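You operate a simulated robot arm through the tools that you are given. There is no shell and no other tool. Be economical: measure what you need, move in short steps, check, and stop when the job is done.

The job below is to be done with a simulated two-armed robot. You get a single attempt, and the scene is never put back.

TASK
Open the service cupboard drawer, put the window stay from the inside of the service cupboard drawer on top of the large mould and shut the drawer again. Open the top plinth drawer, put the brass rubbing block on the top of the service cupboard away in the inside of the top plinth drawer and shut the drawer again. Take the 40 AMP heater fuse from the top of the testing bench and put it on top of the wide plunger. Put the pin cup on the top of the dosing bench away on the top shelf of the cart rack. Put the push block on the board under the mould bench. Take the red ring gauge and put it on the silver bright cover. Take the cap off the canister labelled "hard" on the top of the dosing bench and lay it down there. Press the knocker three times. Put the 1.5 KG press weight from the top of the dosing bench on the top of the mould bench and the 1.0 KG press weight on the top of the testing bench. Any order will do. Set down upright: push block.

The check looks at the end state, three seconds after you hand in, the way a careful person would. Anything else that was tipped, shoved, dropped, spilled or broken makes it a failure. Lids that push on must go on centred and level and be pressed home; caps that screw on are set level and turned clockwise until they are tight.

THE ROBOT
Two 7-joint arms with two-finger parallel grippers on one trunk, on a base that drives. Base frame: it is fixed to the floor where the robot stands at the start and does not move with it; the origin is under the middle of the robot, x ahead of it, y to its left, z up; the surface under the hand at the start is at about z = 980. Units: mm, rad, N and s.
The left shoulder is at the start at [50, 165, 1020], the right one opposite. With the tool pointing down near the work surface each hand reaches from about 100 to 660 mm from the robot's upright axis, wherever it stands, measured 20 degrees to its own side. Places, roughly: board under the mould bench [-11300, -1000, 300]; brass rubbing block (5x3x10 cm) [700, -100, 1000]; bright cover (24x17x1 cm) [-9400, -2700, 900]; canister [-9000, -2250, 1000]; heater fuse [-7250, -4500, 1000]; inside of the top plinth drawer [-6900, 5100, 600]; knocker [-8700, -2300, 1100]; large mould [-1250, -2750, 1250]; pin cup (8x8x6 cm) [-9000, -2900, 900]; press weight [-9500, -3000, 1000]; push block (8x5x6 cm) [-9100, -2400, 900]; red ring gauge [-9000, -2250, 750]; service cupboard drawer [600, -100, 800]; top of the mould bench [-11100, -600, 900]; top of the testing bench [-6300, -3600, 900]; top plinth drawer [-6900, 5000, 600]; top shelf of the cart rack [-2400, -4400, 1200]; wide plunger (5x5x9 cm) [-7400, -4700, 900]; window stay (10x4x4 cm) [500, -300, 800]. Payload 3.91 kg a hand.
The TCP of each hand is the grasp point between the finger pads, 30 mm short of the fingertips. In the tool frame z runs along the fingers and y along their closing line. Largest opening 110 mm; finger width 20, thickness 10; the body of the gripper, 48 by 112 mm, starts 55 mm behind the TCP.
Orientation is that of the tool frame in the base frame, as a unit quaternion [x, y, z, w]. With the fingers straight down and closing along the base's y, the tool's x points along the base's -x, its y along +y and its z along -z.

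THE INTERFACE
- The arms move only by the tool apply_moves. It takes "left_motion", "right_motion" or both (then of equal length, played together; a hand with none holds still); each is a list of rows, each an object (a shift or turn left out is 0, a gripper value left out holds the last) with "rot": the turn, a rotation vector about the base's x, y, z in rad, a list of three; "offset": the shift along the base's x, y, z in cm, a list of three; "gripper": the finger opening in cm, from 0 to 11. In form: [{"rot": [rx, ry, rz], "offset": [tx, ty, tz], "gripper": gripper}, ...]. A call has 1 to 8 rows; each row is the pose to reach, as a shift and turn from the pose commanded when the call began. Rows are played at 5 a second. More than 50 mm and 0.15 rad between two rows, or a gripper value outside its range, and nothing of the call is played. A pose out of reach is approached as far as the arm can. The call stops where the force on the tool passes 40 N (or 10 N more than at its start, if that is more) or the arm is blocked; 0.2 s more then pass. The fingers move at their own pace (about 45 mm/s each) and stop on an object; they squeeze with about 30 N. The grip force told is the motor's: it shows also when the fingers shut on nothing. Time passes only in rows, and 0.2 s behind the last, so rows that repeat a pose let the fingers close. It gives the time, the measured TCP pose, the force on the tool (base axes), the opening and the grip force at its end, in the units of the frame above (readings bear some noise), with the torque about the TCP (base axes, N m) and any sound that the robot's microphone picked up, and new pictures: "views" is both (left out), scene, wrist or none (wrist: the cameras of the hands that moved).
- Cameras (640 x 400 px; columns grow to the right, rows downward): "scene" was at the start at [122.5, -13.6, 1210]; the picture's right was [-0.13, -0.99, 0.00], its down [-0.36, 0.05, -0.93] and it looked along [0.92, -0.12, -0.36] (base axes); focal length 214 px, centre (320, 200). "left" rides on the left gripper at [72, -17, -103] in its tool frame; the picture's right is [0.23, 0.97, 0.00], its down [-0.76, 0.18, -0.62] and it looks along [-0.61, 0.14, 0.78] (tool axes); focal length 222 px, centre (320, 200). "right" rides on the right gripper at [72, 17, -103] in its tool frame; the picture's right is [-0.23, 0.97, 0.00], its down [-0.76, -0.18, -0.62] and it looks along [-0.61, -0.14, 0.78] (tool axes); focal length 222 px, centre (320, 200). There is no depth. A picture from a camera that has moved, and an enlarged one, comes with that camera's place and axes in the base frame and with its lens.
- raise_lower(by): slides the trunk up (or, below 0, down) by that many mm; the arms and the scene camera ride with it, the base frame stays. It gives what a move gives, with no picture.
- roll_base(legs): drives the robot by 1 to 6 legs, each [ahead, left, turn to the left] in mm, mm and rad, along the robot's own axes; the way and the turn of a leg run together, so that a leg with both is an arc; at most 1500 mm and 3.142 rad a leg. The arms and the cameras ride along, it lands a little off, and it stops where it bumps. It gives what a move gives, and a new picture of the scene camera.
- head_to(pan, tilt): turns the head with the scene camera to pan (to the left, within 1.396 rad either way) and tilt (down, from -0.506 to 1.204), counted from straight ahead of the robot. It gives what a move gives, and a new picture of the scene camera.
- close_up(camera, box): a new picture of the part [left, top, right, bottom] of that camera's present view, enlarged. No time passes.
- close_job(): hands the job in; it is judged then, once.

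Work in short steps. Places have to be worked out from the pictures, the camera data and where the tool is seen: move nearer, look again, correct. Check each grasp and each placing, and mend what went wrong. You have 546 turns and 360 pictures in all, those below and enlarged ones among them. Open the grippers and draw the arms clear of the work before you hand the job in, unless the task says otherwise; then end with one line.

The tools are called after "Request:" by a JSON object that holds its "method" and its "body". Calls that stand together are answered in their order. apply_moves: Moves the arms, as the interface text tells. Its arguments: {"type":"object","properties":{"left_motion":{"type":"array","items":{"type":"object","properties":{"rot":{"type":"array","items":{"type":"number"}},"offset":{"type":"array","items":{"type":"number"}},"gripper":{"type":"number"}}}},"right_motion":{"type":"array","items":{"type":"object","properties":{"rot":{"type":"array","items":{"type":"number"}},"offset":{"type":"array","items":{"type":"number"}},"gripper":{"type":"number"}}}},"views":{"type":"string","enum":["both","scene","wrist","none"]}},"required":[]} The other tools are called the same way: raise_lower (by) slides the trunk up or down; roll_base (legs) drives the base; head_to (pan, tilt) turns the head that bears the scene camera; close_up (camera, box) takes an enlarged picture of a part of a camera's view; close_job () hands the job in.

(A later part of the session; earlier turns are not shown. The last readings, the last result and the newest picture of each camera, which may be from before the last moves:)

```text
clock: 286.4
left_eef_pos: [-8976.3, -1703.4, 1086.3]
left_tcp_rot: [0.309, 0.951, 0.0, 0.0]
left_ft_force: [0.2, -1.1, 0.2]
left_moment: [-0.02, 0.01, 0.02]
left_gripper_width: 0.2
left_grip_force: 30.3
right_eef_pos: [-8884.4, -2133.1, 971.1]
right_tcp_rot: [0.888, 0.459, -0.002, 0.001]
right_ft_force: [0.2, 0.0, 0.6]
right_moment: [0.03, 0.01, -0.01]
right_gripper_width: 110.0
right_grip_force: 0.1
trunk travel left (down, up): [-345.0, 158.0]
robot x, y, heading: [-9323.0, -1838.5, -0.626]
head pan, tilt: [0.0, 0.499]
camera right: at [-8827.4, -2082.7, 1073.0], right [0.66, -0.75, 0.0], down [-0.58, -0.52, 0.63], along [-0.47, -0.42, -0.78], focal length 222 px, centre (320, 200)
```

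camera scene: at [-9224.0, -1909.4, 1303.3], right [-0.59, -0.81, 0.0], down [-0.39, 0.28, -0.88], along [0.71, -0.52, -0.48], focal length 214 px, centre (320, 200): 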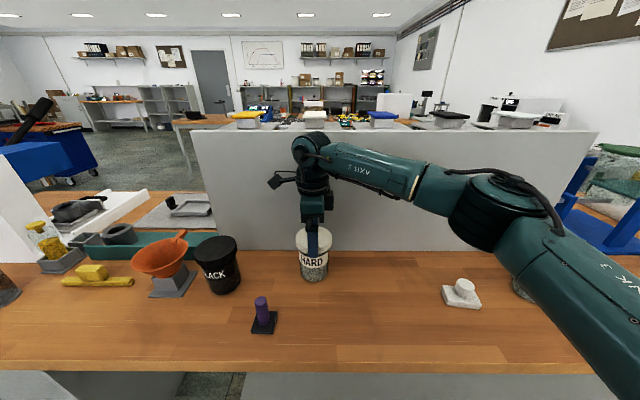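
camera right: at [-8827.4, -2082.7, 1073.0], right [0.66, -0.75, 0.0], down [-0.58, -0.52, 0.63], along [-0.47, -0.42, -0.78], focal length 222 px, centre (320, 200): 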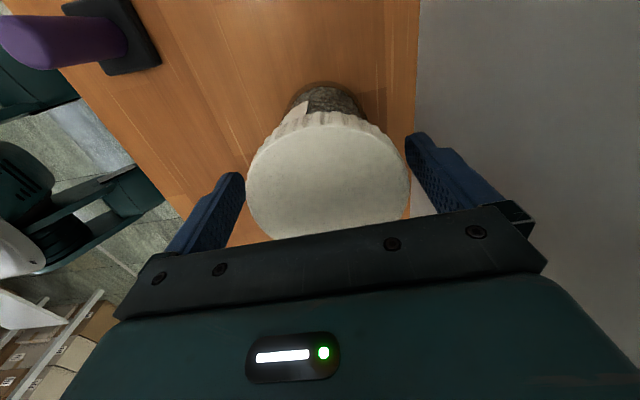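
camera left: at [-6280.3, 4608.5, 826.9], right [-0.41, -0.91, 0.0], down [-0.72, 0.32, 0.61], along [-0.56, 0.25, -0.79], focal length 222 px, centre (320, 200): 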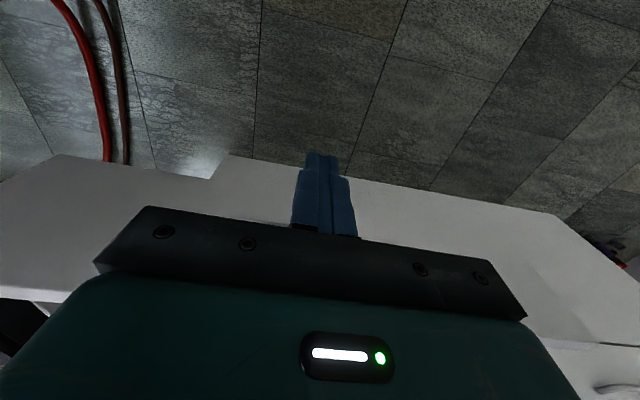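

The fingers straddle the cap. I'll close on it.

Request:
{"method": "apply_moves", "body": {"right_motion": [{"offset": [0, 0, -0.3]}, {"offset": [0, 0, -0.3], "gripper": 8}, {"offset": [0, 0, -0.3]}, {"offset": [0, 0, -0.3]}], "views": "wrist"}}

```text
clock: 287.4
left_eef_pos: [-8976.0, -1703.7, 1087.4]
left_tcp_rot: [0.308, 0.951, 0.0, -0.001]
left_ft_force: [0.2, -0.2, -1.1]
left_moment: [-0.03, 0.0, 0.03]
left_gripper_width: 0.0
left_grip_force: 29.6
right_eef_pos: [-8884.1, -2132.8, 968.7]
right_tcp_rot: [0.888, 0.46, -0.001, 0.002]
right_ft_force: [2.1, -1.3, 1.3]
right_moment: [-0.04, -0.06, -0.01]
right_gripper_width: 85.0
right_grip_force: 30.5
trunk travel left (down, up): [-345.0, 158.0]
robot x, y, heading: [-9324.4, -1837.5, -0.625]
head pan, tilt: [0.0, 0.499]
camera right: at [-8827.7, -2082.3, 1070.5], right [0.66, -0.75, 0.0], down [-0.58, -0.52, 0.63], along [-0.47, -0.42, -0.78], focal length 222 px, centre (320, 200)
```

right: 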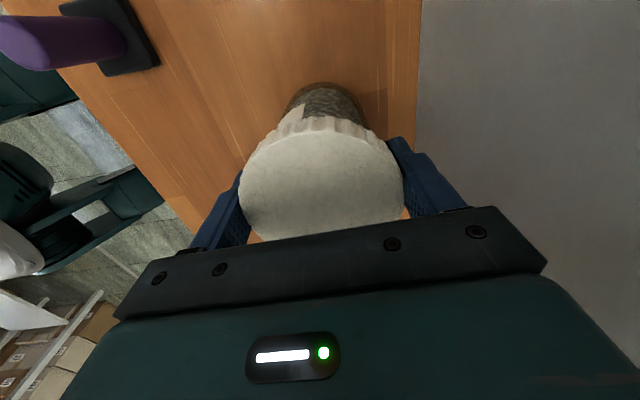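

The cap is gripped (85 mm). I'll turn counter-clockwise ~1 rad and see whether the canister body turns with it.

Request:
{"method": "apply_moves", "body": {"right_motion": [{"rot": [0, 0, 0.14]}, {"rot": [0, 0, 0.28]}, {"rot": [0, 0, 0.42]}, {"rot": [0, 0, 0.56]}, {"rot": [0, 0, 0.7]}, {"rot": [0, 0, 0.84]}, {"rot": [0, 0, 0.98]}, {"rot": [0, 0, 1.12]}], "views": "both"}}

```text
clock: 289.2
left_eef_pos: [-8977.9, -1703.2, 1087.3]
left_tcp_rot: [0.308, 0.951, 0.0, 0.0]
left_ft_force: [0.1, 0.1, -0.6]
left_moment: [-0.02, -0.02, 0.0]
left_gripper_width: 0.0
left_grip_force: 30.0
right_eef_pos: [-8885.7, -2133.3, 968.8]
right_tcp_rot: [0.508, 0.861, 0.0, 0.002]
right_ft_force: [-4.9, -2.8, 8.8]
right_moment: [-0.54, 0.85, -0.02]
right_gripper_width: 85.1
right_grip_force: 30.3
trunk travel left (down, up): [-345.0, 158.0]
robot x, y, heading: [-9321.5, -1835.3, -0.63]
head pan, tilt: [0.0, 0.499]
camera scene: at [-9225.2, -1909.1, 1303.4], right [-0.59, -0.81, 0.0], down [-0.39, 0.28, -0.88], along [0.71, -0.52, -0.48], focal length 214 px, centre (320, 200)
camera right: at [-8905.6, -2061.1, 1070.2], right [0.96, 0.27, 0.0], down [0.21, -0.75, 0.63], along [0.17, -0.6, -0.78], focal length 222 px, centre (320, 200)
```

scene: 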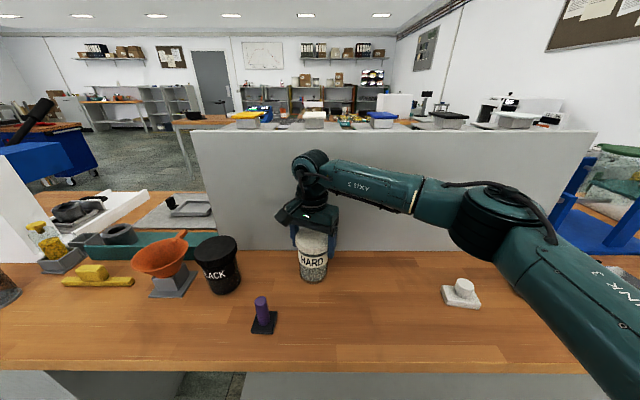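
right: 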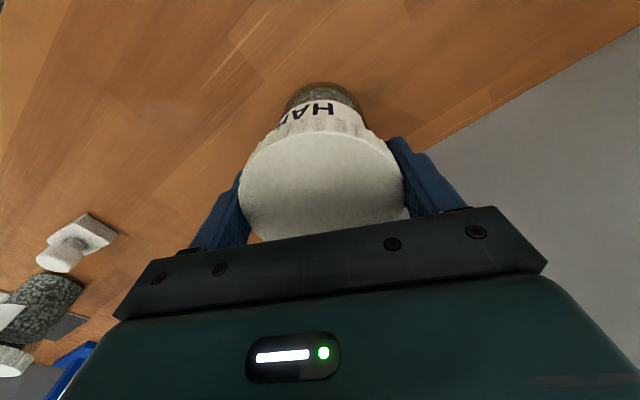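

The label stayed facing forward, so the cap is unscrewing without the body turning. I'll continue another 1.12 rad.

Request:
{"method": "apply_moves", "body": {"right_motion": [{"rot": [0, 0, 0.14]}, {"rot": [0, 0, 0.28], "offset": [0, 0, 0.05]}, {"rot": [0, 0, 0.42], "offset": [0, 0, 0.1]}, {"rot": [0, 0, 0.56], "offset": [0, 0, 0.1]}, {"rot": [0, 0, 0.7], "offset": [0, 0, 0.15]}, {"rot": [0, 0, 0.84], "offset": [0, 0, 0.15]}, {"rot": [0, 0, 0.98], "offset": [0, 0, 0.2]}, {"rot": [0, 0, 1.12], "offset": [0, 0, 0.2]}], "views": "wrist"}}

```text
clock: 291.0
left_eef_pos: [-8976.2, -1703.5, 1086.3]
left_tcp_rot: [0.308, 0.951, 0.001, -0.001]
left_ft_force: [-0.2, 0.2, 1.2]
left_moment: [0.01, 0.01, -0.01]
left_gripper_width: 0.0
left_grip_force: 29.9
right_eef_pos: [-8884.8, -2132.4, 969.1]
right_tcp_rot: [-0.028, 1.0, 0.001, 0.002]
right_ft_force: [-0.6, 0.0, 0.2]
right_moment: [-0.05, 0.08, -0.03]
right_gripper_width: 84.9
right_grip_force: 29.8
trunk travel left (down, up): [-345.0, 158.0]
robot x, y, heading: [-9322.6, -1838.6, -0.628]
head pan, tilt: [0.0, 0.499]
camera right: at [-8957.5, -2119.7, 1071.2], right [0.17, 0.99, 0.0], down [0.77, -0.14, 0.63], along [0.62, -0.11, -0.78], focal length 222 px, centre (320, 200)
```

right: 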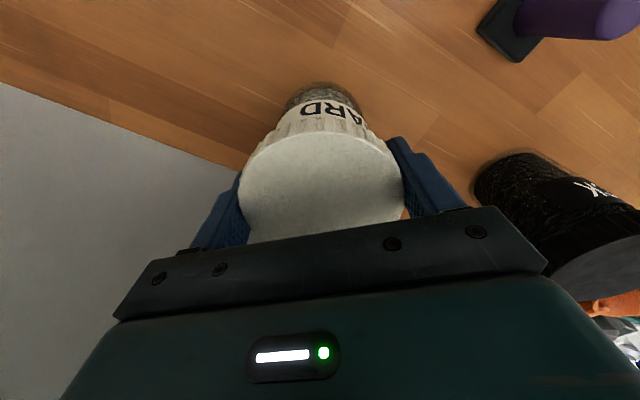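

Torque is near zero now. I'll try a gentle 1 cm lift and read the force.

Request:
{"method": "apply_moves", "body": {"right_motion": [{"offset": [0, 0, 0.4]}, {"offset": [0, 0, 0.8]}, {"offset": [0, 0, 1.2]}], "views": "wrist"}}

```text
clock: 291.8
left_eef_pos: [-8976.4, -1703.8, 1086.0]
left_tcp_rot: [0.308, 0.951, 0.0, -0.001]
left_ft_force: [0.4, 0.8, 0.5]
left_moment: [0.01, 0.02, 0.01]
left_gripper_width: 0.0
left_grip_force: 29.8
right_eef_pos: [-8883.3, -2131.7, 981.6]
right_tcp_rot: [-0.026, 1.0, 0.002, 0.001]
right_ft_force: [0.5, 0.2, -2.5]
right_moment: [0.0, 0.03, 0.02]
right_gripper_width: 84.7
right_grip_force: 29.8
trunk travel left (down, up): [-345.0, 158.0]
robot x, y, heading: [-9321.4, -1838.2, -0.626]
head pan, tilt: [0.0, 0.499]
camera right: at [-8957.7, -2120.3, 1083.8], right [0.18, 0.98, 0.0], down [0.77, -0.14, 0.63], along [0.62, -0.11, -0.78], focal length 222 px, centre (320, 200)
```

right: 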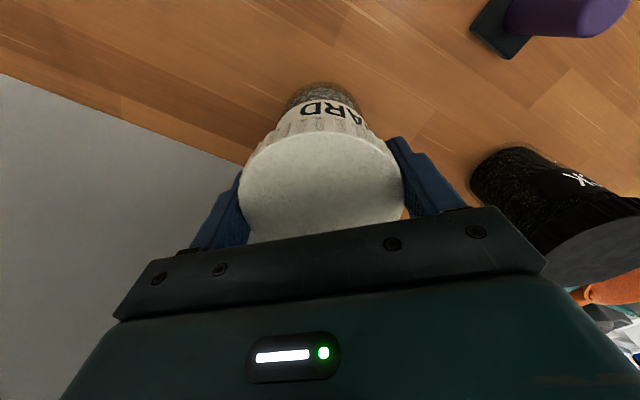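

The force (−2.5 N) and unchanged label geometry mean the canister came up with the cap — still threaded. I'll set it back down, release, and rewind the wrist for another turn.

Request:
{"method": "apply_moves", "body": {"right_motion": [{"offset": [0, 0, -0.5]}, {"offset": [0, 0, -1.0]}, {"offset": [0, 0, -1.3]}, {"offset": [0, 0, -1.3], "gripper": 11}, {"offset": [0, 0, -1.3]}, {"offset": [0, 0, -1.3]}], "views": "none"}}

Request:
{"method": "apply_moves", "body": {"right_motion": [{"rot": [0, 0, -0.149]}, {"rot": [0, 0, -0.298]}, {"rot": [0, 0, -0.447]}, {"rot": [0, 0, -0.596]}, {"rot": [0, 0, -0.745]}, {"rot": [0, 0, -0.894]}, {"rot": [0, 0, -1.043]}, {"rot": [0, 0, -1.192]}], "views": "none"}}

Request:
{"method": "apply_moves", "body": {"right_motion": [{"rot": [0, 0, -0.149]}, {"rot": [0, 0, -0.298]}, {"rot": [0, 0, -0.447]}, {"rot": [0, 0, -0.596]}, {"rot": [0, 0, -0.745]}, {"rot": [0, 0, -0.894]}, {"rot": [0, 0, -1.043]}], "views": "wrist"}}

```text
clock: 293.2
left_eef_pos: [-8975.9, -1702.6, 1087.1]
left_tcp_rot: [0.308, 0.951, 0.0, 0.0]
left_ft_force: [-0.1, -0.5, 0.3]
left_moment: [0.01, 0.0, 0.01]
left_gripper_width: 0.0
left_grip_force: 30.4
right_eef_pos: [-8884.8, -2133.2, 968.2]
right_tcp_rot: [-0.026, 1.0, 0.001, 0.002]
right_ft_force: [-0.6, -0.6, 0.5]
right_moment: [-0.01, 0.0, 0.0]
right_gripper_width: 109.9
right_grip_force: 0.1
trunk travel left (down, up): [-345.0, 158.0]
robot x, y, heading: [-9322.6, -1838.7, -0.623]
head pan, tilt: [0.0, 0.499]
```

```text
clock: 295.0
left_eef_pos: [-8975.7, -1702.3, 1086.9]
left_tcp_rot: [0.308, 0.951, 0.0, -0.001]
left_ft_force: [0.1, -0.1, 0.3]
left_moment: [0.0, -0.01, 0.03]
left_gripper_width: 0.0
left_grip_force: 29.9
right_eef_pos: [-8885.3, -2133.1, 969.3]
right_tcp_rot: [0.541, 0.841, -0.001, 0.002]
right_ft_force: [0.1, -0.2, -0.3]
right_moment: [0.02, 0.04, 0.0]
right_gripper_width: 109.8
right_grip_force: 0.1
trunk travel left (down, up): [-345.0, 158.0]
robot x, y, heading: [-9322.8, -1834.4, -0.625]
head pan, tilt: [0.0, 0.499]
```

```text
clock: 296.6
left_eef_pos: [-8974.6, -1703.1, 1085.9]
left_tcp_rot: [0.308, 0.951, 0.0, -0.001]
left_ft_force: [-0.6, 0.1, 0.0]
left_moment: [0.0, 0.0, 0.01]
left_gripper_width: 0.0
left_grip_force: 30.6
right_eef_pos: [-8885.3, -2133.7, 968.1]
right_tcp_rot: [0.887, 0.461, -0.001, 0.002]
right_ft_force: [-0.5, -0.1, -0.2]
right_moment: [-0.03, -0.02, 0.02]
right_gripper_width: 110.1
right_grip_force: 0.1
trunk travel left (down, up): [-345.0, 158.0]
robot x, y, heading: [-9323.1, -1834.6, -0.629]
head pan, tilt: [0.0, 0.499]
camera right: at [-8828.2, -2083.1, 1070.2], right [0.66, -0.75, 0.0], down [-0.58, -0.52, 0.63], along [-0.47, -0.42, -0.78], focal length 222 px, centre (320, 200)
```

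right: 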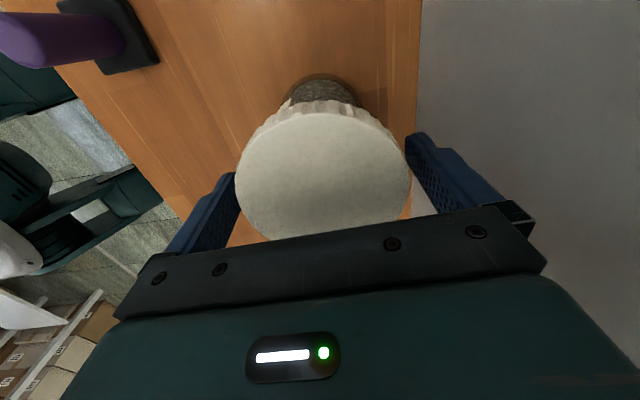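

The cap appears to have risen ~7 mm. I'll raise 4 mm, regrip and turn again.

Request:
{"method": "apply_moves", "body": {"right_motion": [{"offset": [0, 0, 0.4], "gripper": 7}, {"offset": [0, 0, 0.4]}, {"offset": [0, 0, 0.4]}, {"offset": [0, 0, 0.4]}], "views": "none"}}

Request:
{"method": "apply_moves", "body": {"right_motion": [{"rot": [0, 0, 0.14]}, {"rot": [0, 0, 0.28]}, {"rot": [0, 0, 0.42]}, {"rot": [0, 0, 0.56], "offset": [0, 0, 0.1]}, {"rot": [0, 0, 0.7], "offset": [0, 0, 0.1]}, {"rot": [0, 0, 0.84], "offset": [0, 0, 0.1]}, {"rot": [0, 0, 0.98], "offset": [0, 0, 0.1]}, {"rot": [0, 0, 1.12], "offset": [0, 0, 0.1]}], "views": "both"}}

```text
clock: 297.6
left_eef_pos: [-8975.8, -1703.5, 1086.9]
left_tcp_rot: [0.308, 0.952, 0.0, -0.001]
left_ft_force: [0.4, 0.0, -0.3]
left_moment: [0.02, 0.02, -0.01]
left_gripper_width: 0.2
left_grip_force: 30.3
right_eef_pos: [-8884.4, -2133.6, 972.0]
right_tcp_rot: [0.887, 0.462, -0.001, 0.002]
right_ft_force: [-0.5, -0.2, -0.3]
right_moment: [-0.01, 0.0, -0.02]
right_gripper_width: 85.0
right_grip_force: 30.2
trunk travel left (down, up): [-345.0, 158.0]
robot x, y, heading: [-9320.9, -1832.4, -0.627]
head pan, tilt: [0.0, 0.499]
```

```text
clock: 299.4
left_eef_pos: [-8977.9, -1704.0, 1086.4]
left_tcp_rot: [0.308, 0.951, 0.0, -0.001]
left_ft_force: [-0.3, -0.7, 0.4]
left_moment: [0.0, -0.02, -0.01]
left_gripper_width: 0.0
left_grip_force: 29.5
right_eef_pos: [-8884.4, -2133.0, 972.1]
right_tcp_rot: [0.505, 0.863, 0.0, 0.002]
right_ft_force: [0.3, -0.1, -1.2]
right_moment: [-0.03, -0.02, -0.02]
right_gripper_width: 84.8
right_grip_force: 30.3
trunk travel left (down, up): [-345.0, 158.0]
robot x, y, heading: [-9325.5, -1842.9, -0.626]
head pan, tilt: [0.0, 0.499]
camera scene: at [-9223.9, -1909.4, 1303.2], right [-0.59, -0.81, 0.0], down [-0.39, 0.28, -0.88], along [0.71, -0.52, -0.48], focal length 214 px, centre (320, 200)
camera right: at [-8905.0, -2061.1, 1074.8], right [0.96, 0.28, 0.0], down [0.22, -0.75, 0.63], along [0.18, -0.6, -0.78], focal length 222 px, centre (320, 200)
```

scene: 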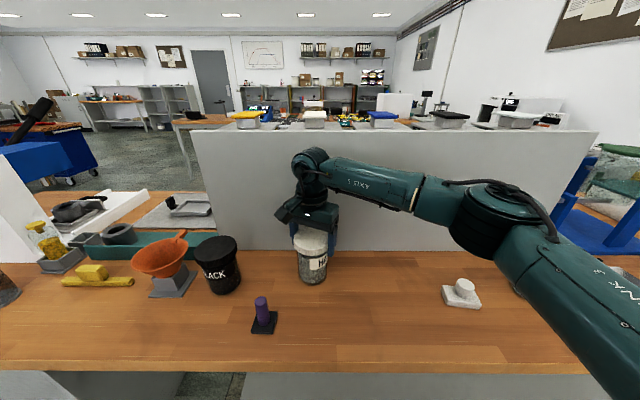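
right: 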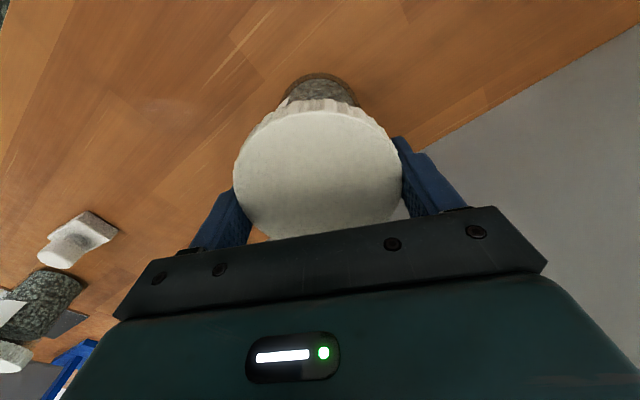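

Now the body turned with the cap, so I must hold it. I'll release and lift the right hand, rewind it, and bring the left hand tilted 45° to hold the canister body.

Request:
{"method": "apply_moves", "body": {"right_motion": [{"gripper": 11}, {"offset": [0, 0, 0]}, {"offset": [0, 0, 0.2]}, {"offset": [0, 0, 4.5]}, {"rot": [0, 0, -0.14], "offset": [0, 0, 9]}, {"rot": [0, 0, -0.28], "offset": [0, 0, 13.5]}, {"rot": [0, 0, -0.42], "offset": [0, 0, 16]}, {"rot": [0, 0, -0.56], "offset": [0, 0, 16]}], "views": "none"}}

Request:
{"method": "apply_moves", "body": {"left_motion": [{"rot": [-0.0662, -0.0906, 0], "offset": [0, -4.5, 0], "gripper": 10}, {"rot": [-0.1323, -0.181, 0], "offset": [0, -9, 0]}, {"rot": [-0.1985, -0.272, 0], "offset": [0, -13.5, 0]}, {"rot": [-0.265, -0.362, 0], "offset": [0.2, -18, 0]}, {"rot": [-0.331, -0.453, 0], "offset": [0.3, -22.5, -1]}, {"rot": [-0.397, -0.543, 0], "offset": [0.4, -27, -2]}, {"rot": [-0.463, -0.634, 0], "offset": [0.5, -31.5, -3]}, {"rot": [-0.463, -0.634, 0], "offset": [0.5, -35, -4]}], "right_motion": [{"rot": [0, 0, -0.14]}, {"rot": [0, 0, -0.28]}, {"rot": [0, 0, -0.42]}, {"rot": [0, 0, -0.56]}, {"rot": [0, 0, -0.56]}, {"rot": [0, 0, -0.56]}, {"rot": [0, 0, -0.56]}, {"rot": [0, 0, -0.56]}], "views": "both"}}

```text
clock: 301.2
left_eef_pos: [-8975.7, -1703.3, 1086.3]
left_tcp_rot: [0.309, 0.951, 0.001, -0.001]
left_ft_force: [-0.5, 0.6, 0.0]
left_moment: [0.02, -0.02, -0.01]
left_gripper_width: 0.0
left_grip_force: 29.9
right_eef_pos: [-8884.1, -2133.2, 1133.3]
right_tcp_rot: [0.726, 0.688, -0.001, 0.002]
right_ft_force: [0.2, 0.1, 0.1]
right_moment: [-0.02, -0.03, 0.03]
right_gripper_width: 109.9
right_grip_force: 0.1
trunk travel left (down, up): [-345.0, 158.0]
robot x, y, heading: [-9320.6, -1839.0, -0.628]
head pan, tilt: [0.0, 0.499]
```

```text
clock: 303.0
left_eef_pos: [-8971.2, -2053.3, 1044.6]
left_tcp_rot: [0.285, 0.879, -0.119, 0.363]
left_ft_force: [0.4, -0.9, -0.2]
left_moment: [0.0, -0.02, -0.01]
left_gripper_width: 100.0
left_grip_force: 0.0
left hand out of reach, approached as far as the arm can: row 1, 2, 3
right_eef_pos: [-8884.4, -2132.0, 1133.2]
right_tcp_rot: [0.887, 0.461, -0.002, 0.002]
right_ft_force: [-0.4, 0.6, 0.2]
right_moment: [0.02, 0.01, 0.01]
right_gripper_width: 110.3
right_grip_force: 0.1
trunk travel left (down, up): [-345.0, 158.0]
robot x, y, heading: [-9325.5, -1838.1, -0.625]
head pan, tilt: [0.0, 0.499]
camera scene: at [-9224.1, -1909.8, 1303.2], right [-0.59, -0.81, 0.0], down [-0.39, 0.28, -0.88], along [0.71, -0.52, -0.48], focal length 214 px, centre (320, 200)
camera right: at [-8828.2, -2083.0, 1235.5], right [0.67, -0.75, 0.0], down [-0.58, -0.52, 0.63], along [-0.47, -0.42, -0.78], focal length 222 px, centre (320, 200)
camera left: at [-9082.6, -1995.0, 1067.5], right [0.44, 0.88, -0.16], down [0.19, 0.09, 0.98], along [0.88, -0.46, -0.12], focal length 222 px, centre (320, 200)
```

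scene: 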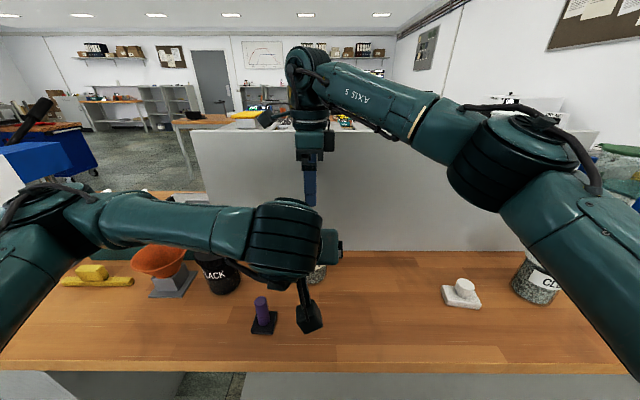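
right: 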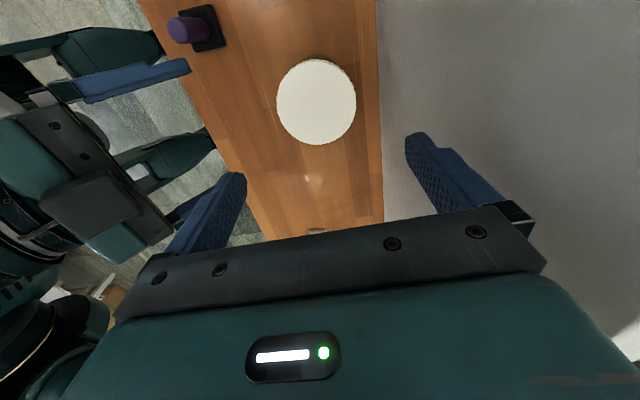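
left: 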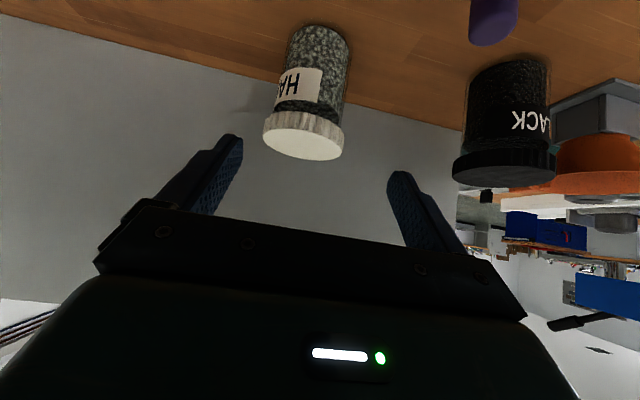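

The left hand needs a shallower tilt to clear the cap. I'll go to 60° and a pre-grasp point ~120 mm short of the body.

Request:
{"method": "apply_moves", "body": {"left_motion": [{"rot": [-0.0515, -0.0705, 0], "offset": [-0.3, -0.3, -2.2]}, {"rot": [-0.103, -0.141, 0], "offset": [-0.6, -0.7, -4.4]}, {"rot": [-0.1545, -0.2114, 0], "offset": [-0.9, -1.0, -6.5]}], "views": "wrist"}}

```text
clock: 303.8
left_eef_pos: [-8980.5, -2063.3, 979.8]
left_tcp_rot: [0.267, 0.824, -0.157, 0.474]
left_ft_force: [-0.2, 0.6, -0.5]
left_moment: [0.02, 0.0, 0.0]
left_gripper_width: 100.0
left_grip_force: 0.1
right_eef_pos: [-8884.7, -2132.4, 1133.5]
right_tcp_rot: [0.887, 0.462, -0.001, 0.001]
right_ft_force: [-0.3, 0.2, -0.6]
right_moment: [0.01, -0.04, 0.02]
right_gripper_width: 110.1
right_grip_force: 0.0
trunk travel left (down, up): [-345.0, 158.0]
robot x, y, heading: [-9323.7, -1834.7, -0.629]
head pan, tilt: [0.0, 0.499]
camera left: at [-9092.1, -2004.5, 969.9], right [0.48, 0.85, -0.2], down [-0.02, 0.24, 0.97], along [0.88, -0.46, 0.13], focal length 222 px, centre (320, 200)
```

left: 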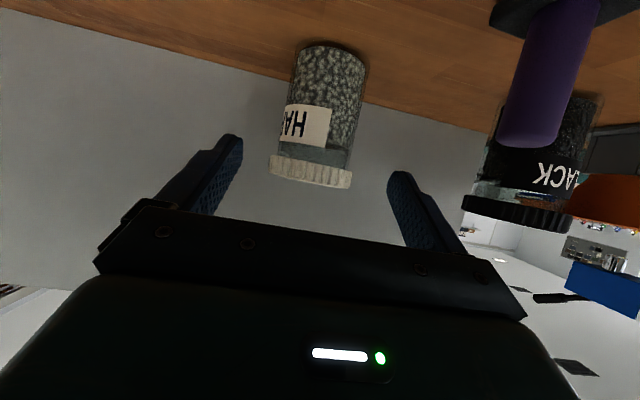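

Lined up with the canister body. I'll advance along the finger direction in four steps.

Request:
{"method": "apply_moves", "body": {"left_motion": [{"offset": [2.1, -1.52, -1.5]}, {"offset": [4.2, -3.05, -3]}, {"offset": [6.3, -4.6, -4.5]}, {"offset": [8.4, -6.1, -6]}], "views": "both"}}

```text
clock: 304.8
left_eef_pos: [-8896.1, -2124.5, 921.8]
left_tcp_rot: [0.266, 0.825, -0.156, 0.474]
left_ft_force: [0.1, 0.0, -1.1]
left_moment: [0.01, 0.03, 0.0]
left_gripper_width: 100.0
left_grip_force: 0.1
right_eef_pos: [-8884.4, -2132.2, 1132.4]
right_tcp_rot: [0.887, 0.462, -0.002, 0.002]
right_ft_force: [-0.1, -0.5, -0.2]
right_moment: [-0.01, 0.04, -0.01]
right_gripper_width: 109.9
right_grip_force: 0.0
trunk travel left (down, up): [-345.0, 158.0]
robot x, y, heading: [-9323.0, -1837.9, -0.63]
head pan, tilt: [0.0, 0.499]
camera scene: at [-9223.9, -1909.4, 1303.2], right [-0.59, -0.81, 0.0], down [-0.39, 0.28, -0.88], along [0.71, -0.52, -0.48], focal length 214 px, centre (320, 200)
camera left: at [-9008.2, -2065.8, 911.8], right [0.48, 0.85, -0.2], down [-0.02, 0.24, 0.97], along [0.88, -0.46, 0.13], focal length 222 px, centre (320, 200)
```

scene: 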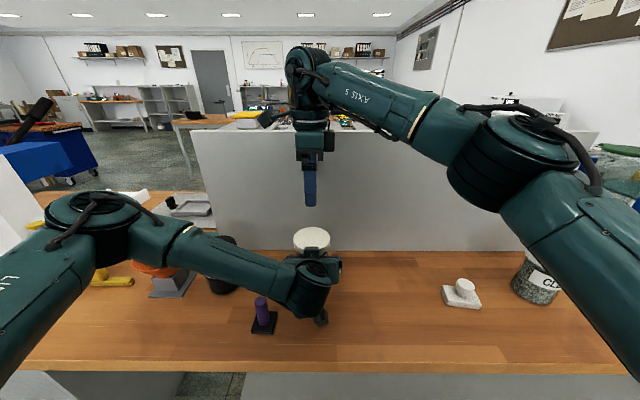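
left: 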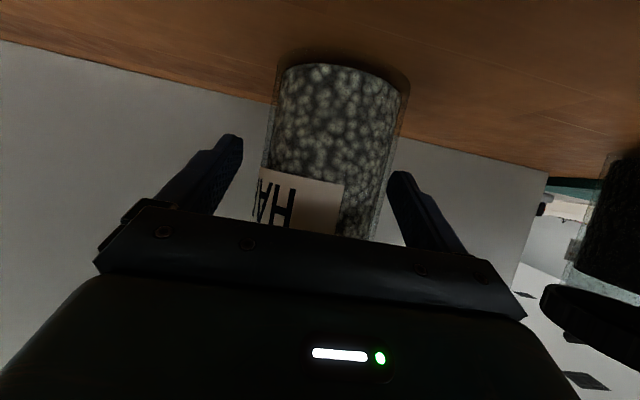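

The body is between the fingers, ~7 mm off-centre. I'll shift left and close on it.

Request:
{"method": "apply_moves", "body": {"left_motion": [{"offset": [0.35, 0.5, 0]}, {"offset": [0.35, 0.5, 0], "gripper": 5}, {"offset": [0.35, 0.5, 0]}, {"offset": [0.35, 0.5, 0]}, {"offset": [0.35, 0.5, 0]}], "views": "wrist"}}

```text
clock: 306.0
left_eef_pos: [-8894.0, -2120.0, 921.9]
left_tcp_rot: [0.267, 0.825, -0.156, 0.474]
left_ft_force: [-1.3, 0.0, -0.1]
left_moment: [-0.03, -0.04, -0.02]
left_gripper_width: 69.9
left_grip_force: 29.8
right_eef_pos: [-8884.7, -2132.7, 1133.5]
right_tcp_rot: [0.887, 0.461, -0.001, 0.002]
right_ft_force: [0.3, -0.3, -0.4]
right_moment: [-0.04, 0.02, -0.01]
right_gripper_width: 110.1
right_grip_force: 0.1
trunk travel left (down, up): [-345.0, 158.0]
robot x, y, heading: [-9322.9, -1835.4, -0.631]
head pan, tilt: [0.0, 0.499]
camera left: at [-9005.2, -2060.4, 911.9], right [0.48, 0.85, -0.2], down [-0.02, 0.24, 0.97], along [0.88, -0.46, 0.13], focal length 222 px, centre (320, 200)
```

left: 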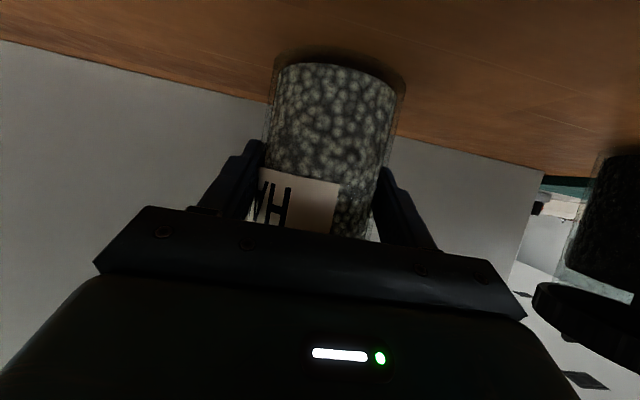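

The body is held (70 mm). To avoid my left palm, the right fingers must straddle sideways; I'll rotate the right hand to yaw ≈ −0.6 and descend to z≈1010 for a look.

Request:
{"method": "apply_moves", "body": {"right_motion": [{"rot": [0, 0, 0.14], "offset": [0.3, 0.4, 0]}, {"rot": [0, 0, 0.28], "offset": [0.3, 0.4, 0]}, {"rot": [0, 0, 0.42], "offset": [0.3, 0.4, 0]}, {"rot": [0, 0, 0.56], "offset": [0.3, 0.4, -2]}, {"rot": [0, 0, 0.7], "offset": [0.3, 0.4, -5]}, {"rot": [0, 0, 0.84], "offset": [0.3, 0.4, -8]}, {"rot": [0, 0, 0.95], "offset": [0.3, 0.4, -12]}], "views": "wrist"}}

```text
clock: 307.6
left_eef_pos: [-8892.8, -2120.0, 922.5]
left_tcp_rot: [0.267, 0.824, -0.156, 0.474]
left_ft_force: [0.7, -0.9, -1.2]
left_moment: [-0.03, -0.02, -0.01]
left_gripper_width: 70.1
left_grip_force: 29.9
right_eef_pos: [-8881.4, -2127.7, 1011.0]
right_tcp_rot: [0.577, 0.817, 0.0, 0.002]
right_ft_force: [-1.1, -0.4, -0.7]
right_moment: [-0.02, 0.0, 0.02]
right_gripper_width: 110.0
right_grip_force: 0.1
trunk travel left (down, up): [-345.0, 158.0]
robot x, y, heading: [-9326.8, -1838.1, -0.625]
head pan, tilt: [0.0, 0.499]
camera right: at [-8889.5, -2054.1, 1113.6], right [0.99, 0.11, 0.0], down [0.09, -0.78, 0.63], along [0.07, -0.62, -0.78], focal length 222 px, centre (320, 200)
```

right: 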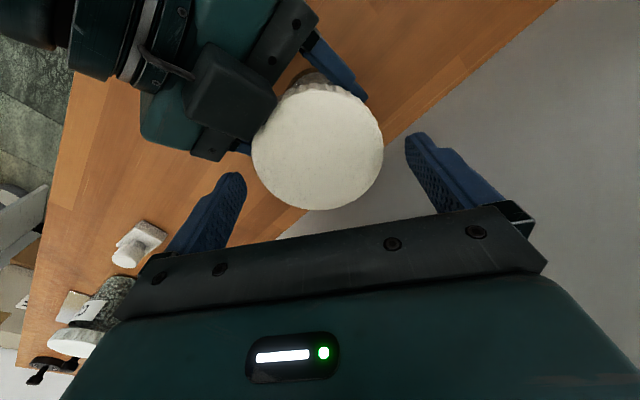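

The cap is ~4 mm off; I'll correct and descend to grip it.

Request:
{"method": "apply_moves", "body": {"right_motion": [{"offset": [-0.2, 0.3, 0]}, {"offset": [-0.2, 0.3, -1.5]}, {"offset": [-0.2, 0.3, -3]}, {"offset": [-0.2, 0.3, -3.9]}, {"offset": [-0.2, 0.3, -3.9], "gripper": 7}, {"offset": [-0.2, 0.3, -3.9]}, {"offset": [-0.2, 0.3, -3.9]}], "views": "wrist"}}

```text
clock: 308.7
left_eef_pos: [-8892.6, -2119.3, 921.7]
left_tcp_rot: [0.269, 0.823, -0.155, 0.475]
left_ft_force: [-3.3, 1.5, 8.0]
left_moment: [0.39, 0.21, 0.03]
left_gripper_width: 70.0
left_grip_force: 29.7
right_eef_pos: [-8885.7, -2125.0, 980.9]
right_tcp_rot: [0.578, 0.816, 0.001, 0.005]
right_ft_force: [0.0, 0.1, 0.4]
right_moment: [0.01, 0.04, 0.0]
right_gripper_width: 90.2
right_grip_force: 0.0
trunk travel left (down, up): [-345.0, 158.0]
robot x, y, heading: [-9318.8, -1837.7, -0.627]
head pan, tilt: [0.0, 0.499]
stopped in row 5 (right hand): the force on the tool passed its limit at 44 N (the readings are from after the stop); the commanded pose is now the measured one
camera right: at [-8892.8, -2050.6, 1084.3], right [0.99, 0.11, 0.01], down [0.08, -0.78, 0.63], along [0.07, -0.62, -0.78], focal length 222 px, centre (320, 200)
```

right: 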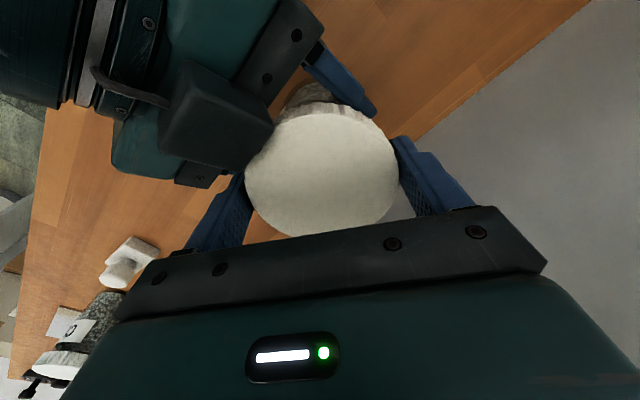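

My right finger touched the left palm. I'll raise 2 cm, rotate to yaw ≈ −0.2, and descend again.

Request:
{"method": "apply_moves", "body": {"right_motion": [{"offset": [0, 0, 1.5], "gripper": 11}, {"rot": [0, 0, 0.14], "offset": [0, 0, 2]}, {"rot": [0, 0, 0.28], "offset": [0, 0, 2]}, {"rot": [0, 0, 0.4], "offset": [0, 0, 2]}, {"rot": [0, 0, 0.4], "offset": [0, 0, 0.5]}, {"rot": [0, 0, 0.4], "offset": [0, 0, -0.8]}], "views": "wrist"}}

```text
clock: 310.1
left_eef_pos: [-8893.5, -2118.4, 922.1]
left_tcp_rot: [0.268, 0.823, -0.153, 0.476]
left_ft_force: [0.9, -3.2, 13.1]
left_moment: [0.13, 0.16, 0.0]
left_gripper_width: 70.1
left_grip_force: 30.2
right_eef_pos: [-8885.1, -2125.4, 974.8]
right_tcp_rot: [0.404, 0.915, 0.003, 0.004]
right_ft_force: [0.3, -0.2, 0.6]
right_moment: [0.02, -0.04, -0.01]
right_gripper_width: 109.9
right_grip_force: 0.1
trunk travel left (down, up): [-345.0, 158.0]
robot x, y, heading: [-9320.3, -1836.7, -0.629]
head pan, tilt: [0.0, 0.499]
camera right: at [-8921.7, -2059.8, 1076.7], right [0.87, 0.49, 0.01], down [0.38, -0.68, 0.63], along [0.31, -0.54, -0.78], focal length 222 px, centre (320, 200)
```

right: 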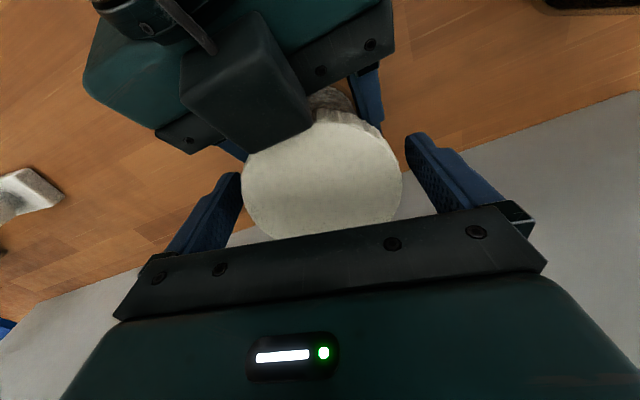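

No contact now at z≈975. I'll grip the cap and turn.

Request:
{"method": "apply_moves", "body": {"right_motion": [{"gripper": 7}, {"gripper": 7}, {"gripper": 7}, {"gripper": 7}], "views": "none"}}

Request:
{"method": "apply_moves", "body": {"right_motion": [{"rot": [0, 0, 0.13]}, {"rot": [0, 0, 0.26]}, {"rot": [0, 0, 0.39]}, {"rot": [0, 0, 0.52]}, {"rot": [0, 0, 0.65]}, {"rot": [0, 0, 0.78]}, {"rot": [0, 0, 0.9]}], "views": "wrist"}}

```text
clock: 311.1
left_eef_pos: [-8892.2, -2118.2, 921.7]
left_tcp_rot: [0.269, 0.823, -0.155, 0.475]
left_ft_force: [-1.6, -3.6, 18.7]
left_moment: [0.03, -0.04, -0.05]
left_gripper_width: 69.7
left_grip_force: 29.9
right_eef_pos: [-8884.6, -2124.6, 974.2]
right_tcp_rot: [0.404, 0.915, 0.002, 0.004]
right_ft_force: [4.8, 2.8, -1.3]
right_moment: [0.04, -0.03, 0.01]
right_gripper_width: 85.2
right_grip_force: 30.6
trunk travel left (down, up): [-345.0, 158.0]
robot x, y, heading: [-9326.5, -1838.1, -0.63]
head pan, tilt: [0.0, 0.499]
```

```text
clock: 312.7
left_eef_pos: [-8895.2, -2117.6, 918.0]
left_tcp_rot: [0.27, 0.825, -0.153, 0.472]
left_ft_force: [-7.1, 7.8, 0.1]
left_moment: [-1.77, -0.25, 0.34]
left_gripper_width: 69.9
left_grip_force: 30.2
right_eef_pos: [-8884.2, -2125.5, 976.1]
right_tcp_rot: [-0.033, 0.999, 0.003, 0.006]
right_ft_force: [3.2, -8.7, 11.7]
right_moment: [1.18, -0.35, -0.29]
right_gripper_width: 84.7
right_grip_force: 30.4
trunk travel left (down, up): [-345.0, 158.0]
robot x, y, heading: [-9321.6, -1838.3, -0.63]
head pan, tilt: [0.0, 0.499]
camera right: at [-8957.9, -2114.4, 1077.2], right [0.16, 0.99, 0.01], down [0.77, -0.13, 0.63], along [0.62, -0.1, -0.78], focal length 222 px, centre (320, 200)
```

right: 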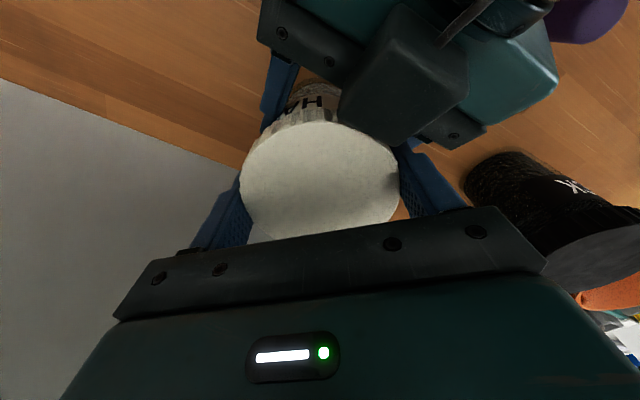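

The cap turned ~0.9 rad with the body held. I'll test a gentle lift.

Request:
{"method": "apply_moves", "body": {"right_motion": [{"offset": [0, 0, 0.4]}, {"offset": [0, 0, 0.8]}, {"offset": [0, 0, 1.2]}], "views": "wrist"}}

```text
clock: 313.5
left_eef_pos: [-8891.4, -2121.5, 923.8]
left_tcp_rot: [0.268, 0.822, -0.156, 0.478]
left_ft_force: [-10.0, 12.6, 22.4]
left_moment: [-0.89, -0.45, -0.08]
left_gripper_width: 70.6
left_grip_force: 30.2
right_eef_pos: [-8884.0, -2126.3, 983.6]
right_tcp_rot: [-0.033, 0.999, 0.002, 0.001]
right_ft_force: [11.5, -12.2, -22.5]
right_moment: [0.0, -0.29, 0.11]
right_gripper_width: 85.0
right_grip_force: 30.1
trunk travel left (down, up): [-345.0, 158.0]
robot x, y, heading: [-9325.2, -1838.0, -0.628]
head pan, tilt: [0.0, 0.499]
camera right: at [-8957.6, -2115.5, 1085.6], right [0.16, 0.99, 0.0], down [0.77, -0.13, 0.62], along [0.62, -0.1, -0.78], focal length 222 px, centre (320, 200)
```

right: 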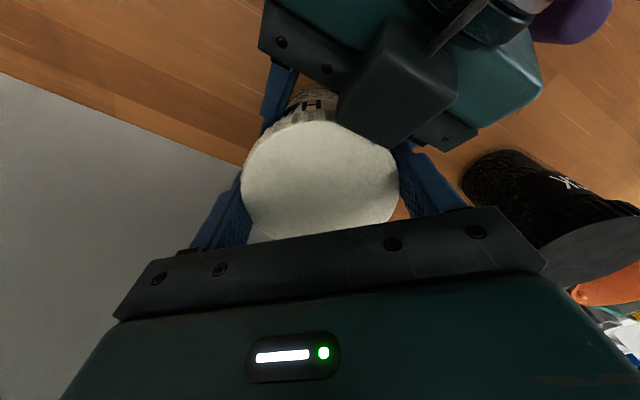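

Still threaded (22 N against the left hand). I'll lower back, release, rewind 0.95 rad, regrip and turn again.

Request:
{"method": "apply_moves", "body": {"right_motion": [{"offset": [0, 0, -0.6]}, {"offset": [0, 0, -1.0]}, {"offset": [0, 0, -1.0], "gripper": 11}, {"offset": [0, 0, -1.0]}, {"offset": [0, 0, -1.0]}], "views": "none"}}

Request:
{"method": "apply_moves", "body": {"right_motion": [{"rot": [0, 0, -0.14]}, {"rot": [0, 0, -0.28]}, {"rot": [0, 0, -0.42]}, {"rot": [0, 0, -0.56]}, {"rot": [0, 0, -0.7]}, {"rot": [0, 0, -0.84]}, {"rot": [0, 0, -0.9]}], "views": "none"}}

Request:
{"method": "apply_moves", "body": {"right_motion": [{"gripper": 7}, {"gripper": 7}, {"gripper": 7}, {"gripper": 7}], "views": "none"}}

Request:
{"method": "apply_moves", "body": {"right_motion": [{"rot": [0, 0, 0.13]}, {"rot": [0, 0, 0.26]}, {"rot": [0, 0, 0.39]}, {"rot": [0, 0, 0.52]}, {"rot": [0, 0, 0.65]}, {"rot": [0, 0, 0.78]}, {"rot": [0, 0, 0.9]}], "views": "wrist"}}

```text
clock: 314.7
left_eef_pos: [-8892.3, -2117.7, 918.0]
left_tcp_rot: [0.268, 0.826, -0.15, 0.472]
left_ft_force: [7.3, 16.0, -22.0]
left_moment: [-2.27, 0.06, -0.14]
left_gripper_width: 69.9
left_grip_force: 29.7
right_eef_pos: [-8884.5, -2125.9, 978.9]
right_tcp_rot: [-0.033, 0.999, 0.002, 0.006]
right_ft_force: [-4.7, -19.7, 32.4]
right_moment: [1.33, 0.54, 0.38]
right_gripper_width: 100.8
right_grip_force: 0.1
trunk travel left (down, up): [-345.0, 158.0]
robot x, y, heading: [-9323.5, -1836.8, -0.628]
head pan, tilt: [0.0, 0.499]
```

```text
clock: 316.3
left_eef_pos: [-8892.8, -2119.5, 919.5]
left_tcp_rot: [0.269, 0.824, -0.154, 0.474]
left_ft_force: [0.0, 0.2, -1.6]
left_moment: [-0.02, 0.02, -0.02]
left_gripper_width: 70.1
left_grip_force: 30.2
right_eef_pos: [-8885.1, -2124.7, 974.4]
right_tcp_rot: [0.405, 0.914, 0.002, 0.004]
right_ft_force: [0.0, -0.5, 0.0]
right_moment: [0.01, -0.03, 0.0]
right_gripper_width: 110.0
right_grip_force: 0.0
trunk travel left (down, up): [-345.0, 158.0]
robot x, y, heading: [-9324.5, -1839.0, -0.628]
head pan, tilt: [0.0, 0.499]
```

```text
clock: 317.3
left_eef_pos: [-8893.1, -2119.7, 920.7]
left_tcp_rot: [0.269, 0.824, -0.154, 0.474]
left_ft_force: [-5.2, -3.0, -1.0]
left_moment: [0.13, -0.32, -0.07]
left_gripper_width: 70.2
left_grip_force: 29.7
right_eef_pos: [-8885.2, -2124.3, 976.5]
right_tcp_rot: [0.405, 0.915, 0.002, 0.004]
right_ft_force: [5.6, 3.0, -0.3]
right_moment: [0.05, -0.02, 0.04]
right_gripper_width: 85.2
right_grip_force: 30.0
trunk travel left (down, up): [-345.0, 158.0]
robot x, y, heading: [-9322.7, -1838.2, -0.631]
head pan, tilt: [0.0, 0.499]
```

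```text
clock: 318.9
left_eef_pos: [-8893.8, -2118.4, 918.8]
left_tcp_rot: [0.27, 0.825, -0.154, 0.472]
left_ft_force: [-9.9, 5.9, -6.3]
left_moment: [-0.48, -0.35, 0.19]
left_gripper_width: 70.3
left_grip_force: 30.2
right_eef_pos: [-8883.9, -2127.5, 975.5]
right_tcp_rot: [-0.035, 0.999, 0.003, 0.003]
right_ft_force: [8.1, -6.6, 3.9]
right_moment: [0.11, -0.06, -0.22]
right_gripper_width: 85.4
right_grip_force: 29.9
trunk travel left (down, up): [-345.0, 158.0]
robot x, y, heading: [-9324.2, -1837.8, -0.628]
head pan, tilt: [0.0, 0.499]
camera right: at [-8957.7, -2115.4, 1078.6], right [0.16, 0.99, 0.01], down [0.77, -0.13, 0.63], along [0.62, -0.1, -0.78], focal length 222 px, centre (320, 200)
```

right: 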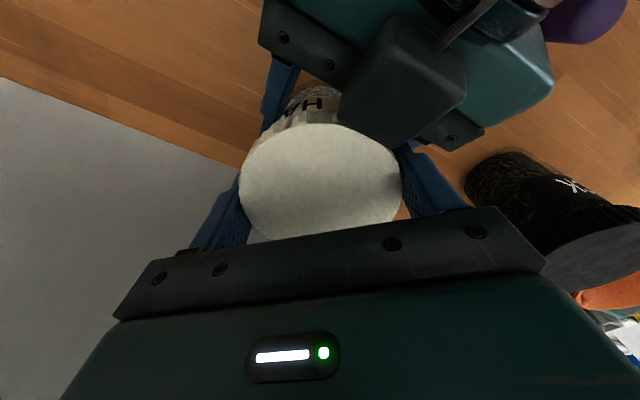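

I'll test the lift again.

Request:
{"method": "apply_moves", "body": {"right_motion": [{"offset": [0, 0, 0.4]}, {"offset": [0, 0, 0.8]}, {"offset": [0, 0, 1.2]}], "views": "none"}}

```text
clock: 319.7
left_eef_pos: [-8892.0, -2119.1, 920.0]
left_tcp_rot: [0.269, 0.824, -0.154, 0.475]
left_ft_force: [-9.8, 10.9, 6.7]
left_moment: [-0.73, -0.42, -0.07]
left_gripper_width: 69.9
left_grip_force: 29.6
right_eef_pos: [-8882.7, -2125.6, 987.4]
right_tcp_rot: [-0.034, 0.999, 0.003, 0.003]
right_ft_force: [9.5, -10.9, -9.2]
right_moment: [-0.07, -0.25, 0.13]
right_gripper_width: 85.2
right_grip_force: 30.1
trunk travel left (down, up): [-345.0, 158.0]
robot x, y, heading: [-9323.0, -1833.8, -0.636]
head pan, tilt: [0.0, 0.499]
```

It rose 12 mm with only ~9 N while the left hand stayed put. I'll raise another 1.5 cm and look.

Request:
{"method": "apply_moves", "body": {"right_motion": [{"offset": [0, 0, 0.5]}, {"offset": [0, 0, 1.0]}, {"offset": [0, 0, 1.5]}], "views": "both"}}

```text
clock: 320.5
left_eef_pos: [-8891.5, -2119.5, 919.6]
left_tcp_rot: [0.269, 0.825, -0.152, 0.473]
left_ft_force: [-0.8, 0.5, -2.0]
left_moment: [0.01, 0.02, -0.01]
left_gripper_width: 70.0
left_grip_force: 29.9
right_eef_pos: [-8883.9, -2125.4, 1003.8]
right_tcp_rot: [-0.036, 0.999, 0.004, 0.003]
right_ft_force: [-0.8, 0.6, 0.6]
right_moment: [0.03, 0.01, 0.0]
right_gripper_width: 85.5
right_grip_force: 30.2
trunk travel left (down, up): [-345.0, 158.0]
robot x, y, heading: [-9324.0, -1838.5, -0.626]
head pan, tilt: [0.0, 0.499]
camera scene: at [-9224.0, -1909.7, 1303.2], right [-0.59, -0.81, 0.0], down [-0.39, 0.28, -0.88], along [0.71, -0.52, -0.48], focal length 214 px, centre (320, 200)
camera right: at [-8957.3, -2113.5, 1105.8], right [0.16, 0.99, 0.01], down [0.77, -0.13, 0.63], along [0.62, -0.09, -0.78], focal length 222 px, centre (320, 200)
```

scene: 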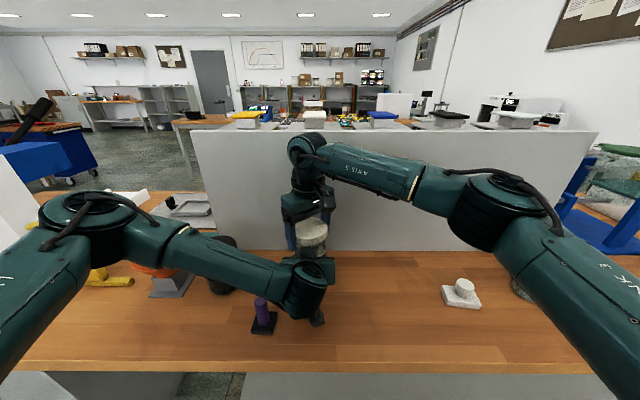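
right: 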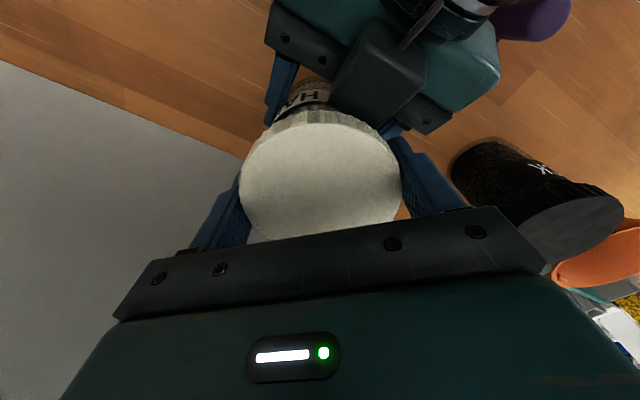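

Forces are zero: the cap is off. I'll raise it and carry it to the free bench spot near (-9040,-2257).

Request:
{"method": "apply_moves", "body": {"right_motion": [{"offset": [0, 0, 4]}, {"offset": [0, 0, 8]}, {"offset": [0, 0, 11]}, {"offset": [-3.9, -3.3, 11]}, {"offset": [-7.8, -6.6, 11]}, {"offset": [-11.7, -9.9, 9]}, {"offset": [-15.6, -13.2, 6]}, {"offset": [-15.6, -13.2, 2]}], "views": "both"}}

```text
refused: row 4 steps farther than a row can; nothing moved
```

Request:
{"method": "apply_moves", "body": {"right_motion": [{"offset": [0, 0, 4]}, {"offset": [0, 0, 8]}, {"offset": [0, 0, 11]}, {"offset": [-3.6, -3.1, 11]}, {"offset": [-7.2, -6.2, 11]}, {"offset": [-10.8, -9.2, 10]}, {"offset": [-14, -12, 8]}, {"offset": [-15.6, -13.2, 4]}], "views": "both"}}

```text
clock: 322.3
left_eef_pos: [-8891.7, -2119.1, 920.2]
left_tcp_rot: [0.269, 0.824, -0.153, 0.475]
left_ft_force: [-0.7, -0.9, -1.2]
left_moment: [0.03, 0.0, -0.04]
left_gripper_width: 69.7
left_grip_force: 30.1
right_eef_pos: [-9039.6, -2259.1, 1041.6]
right_tcp_rot: [-0.034, 0.999, 0.003, 0.002]
right_ft_force: [-0.4, 0.1, 0.4]
right_moment: [-0.03, -0.03, -0.03]
right_gripper_width: 85.1
right_grip_force: 29.7
trunk travel left (down, up): [-345.0, 158.0]
robot x, y, heading: [-9321.2, -1837.4, -0.63]
head pan, tilt: [0.0, 0.499]
camera scene: at [-9224.1, -1910.0, 1303.3], right [-0.59, -0.81, 0.0], down [-0.39, 0.28, -0.88], along [0.71, -0.52, -0.48], focal length 214 px, centre (320, 200)
camera right: at [-9112.9, -2248.0, 1144.1], right [0.16, 0.99, 0.01], down [0.77, -0.13, 0.63], along [0.62, -0.09, -0.78], focal length 222 px, centre (320, 200)
```

scene: 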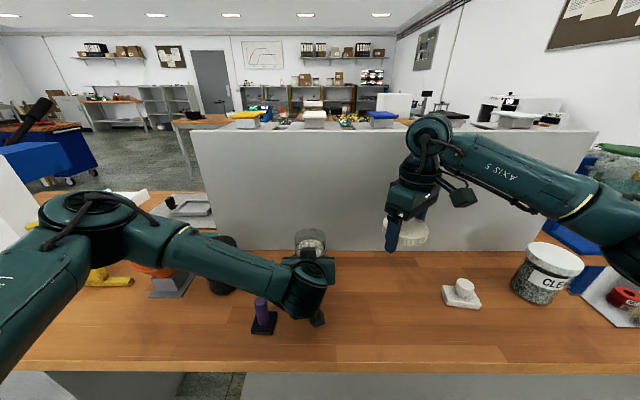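
right: 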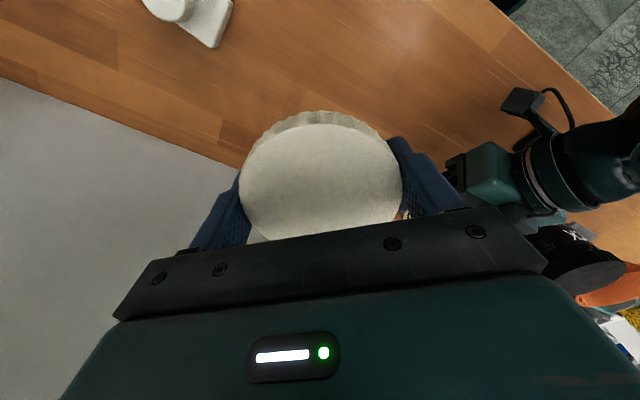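

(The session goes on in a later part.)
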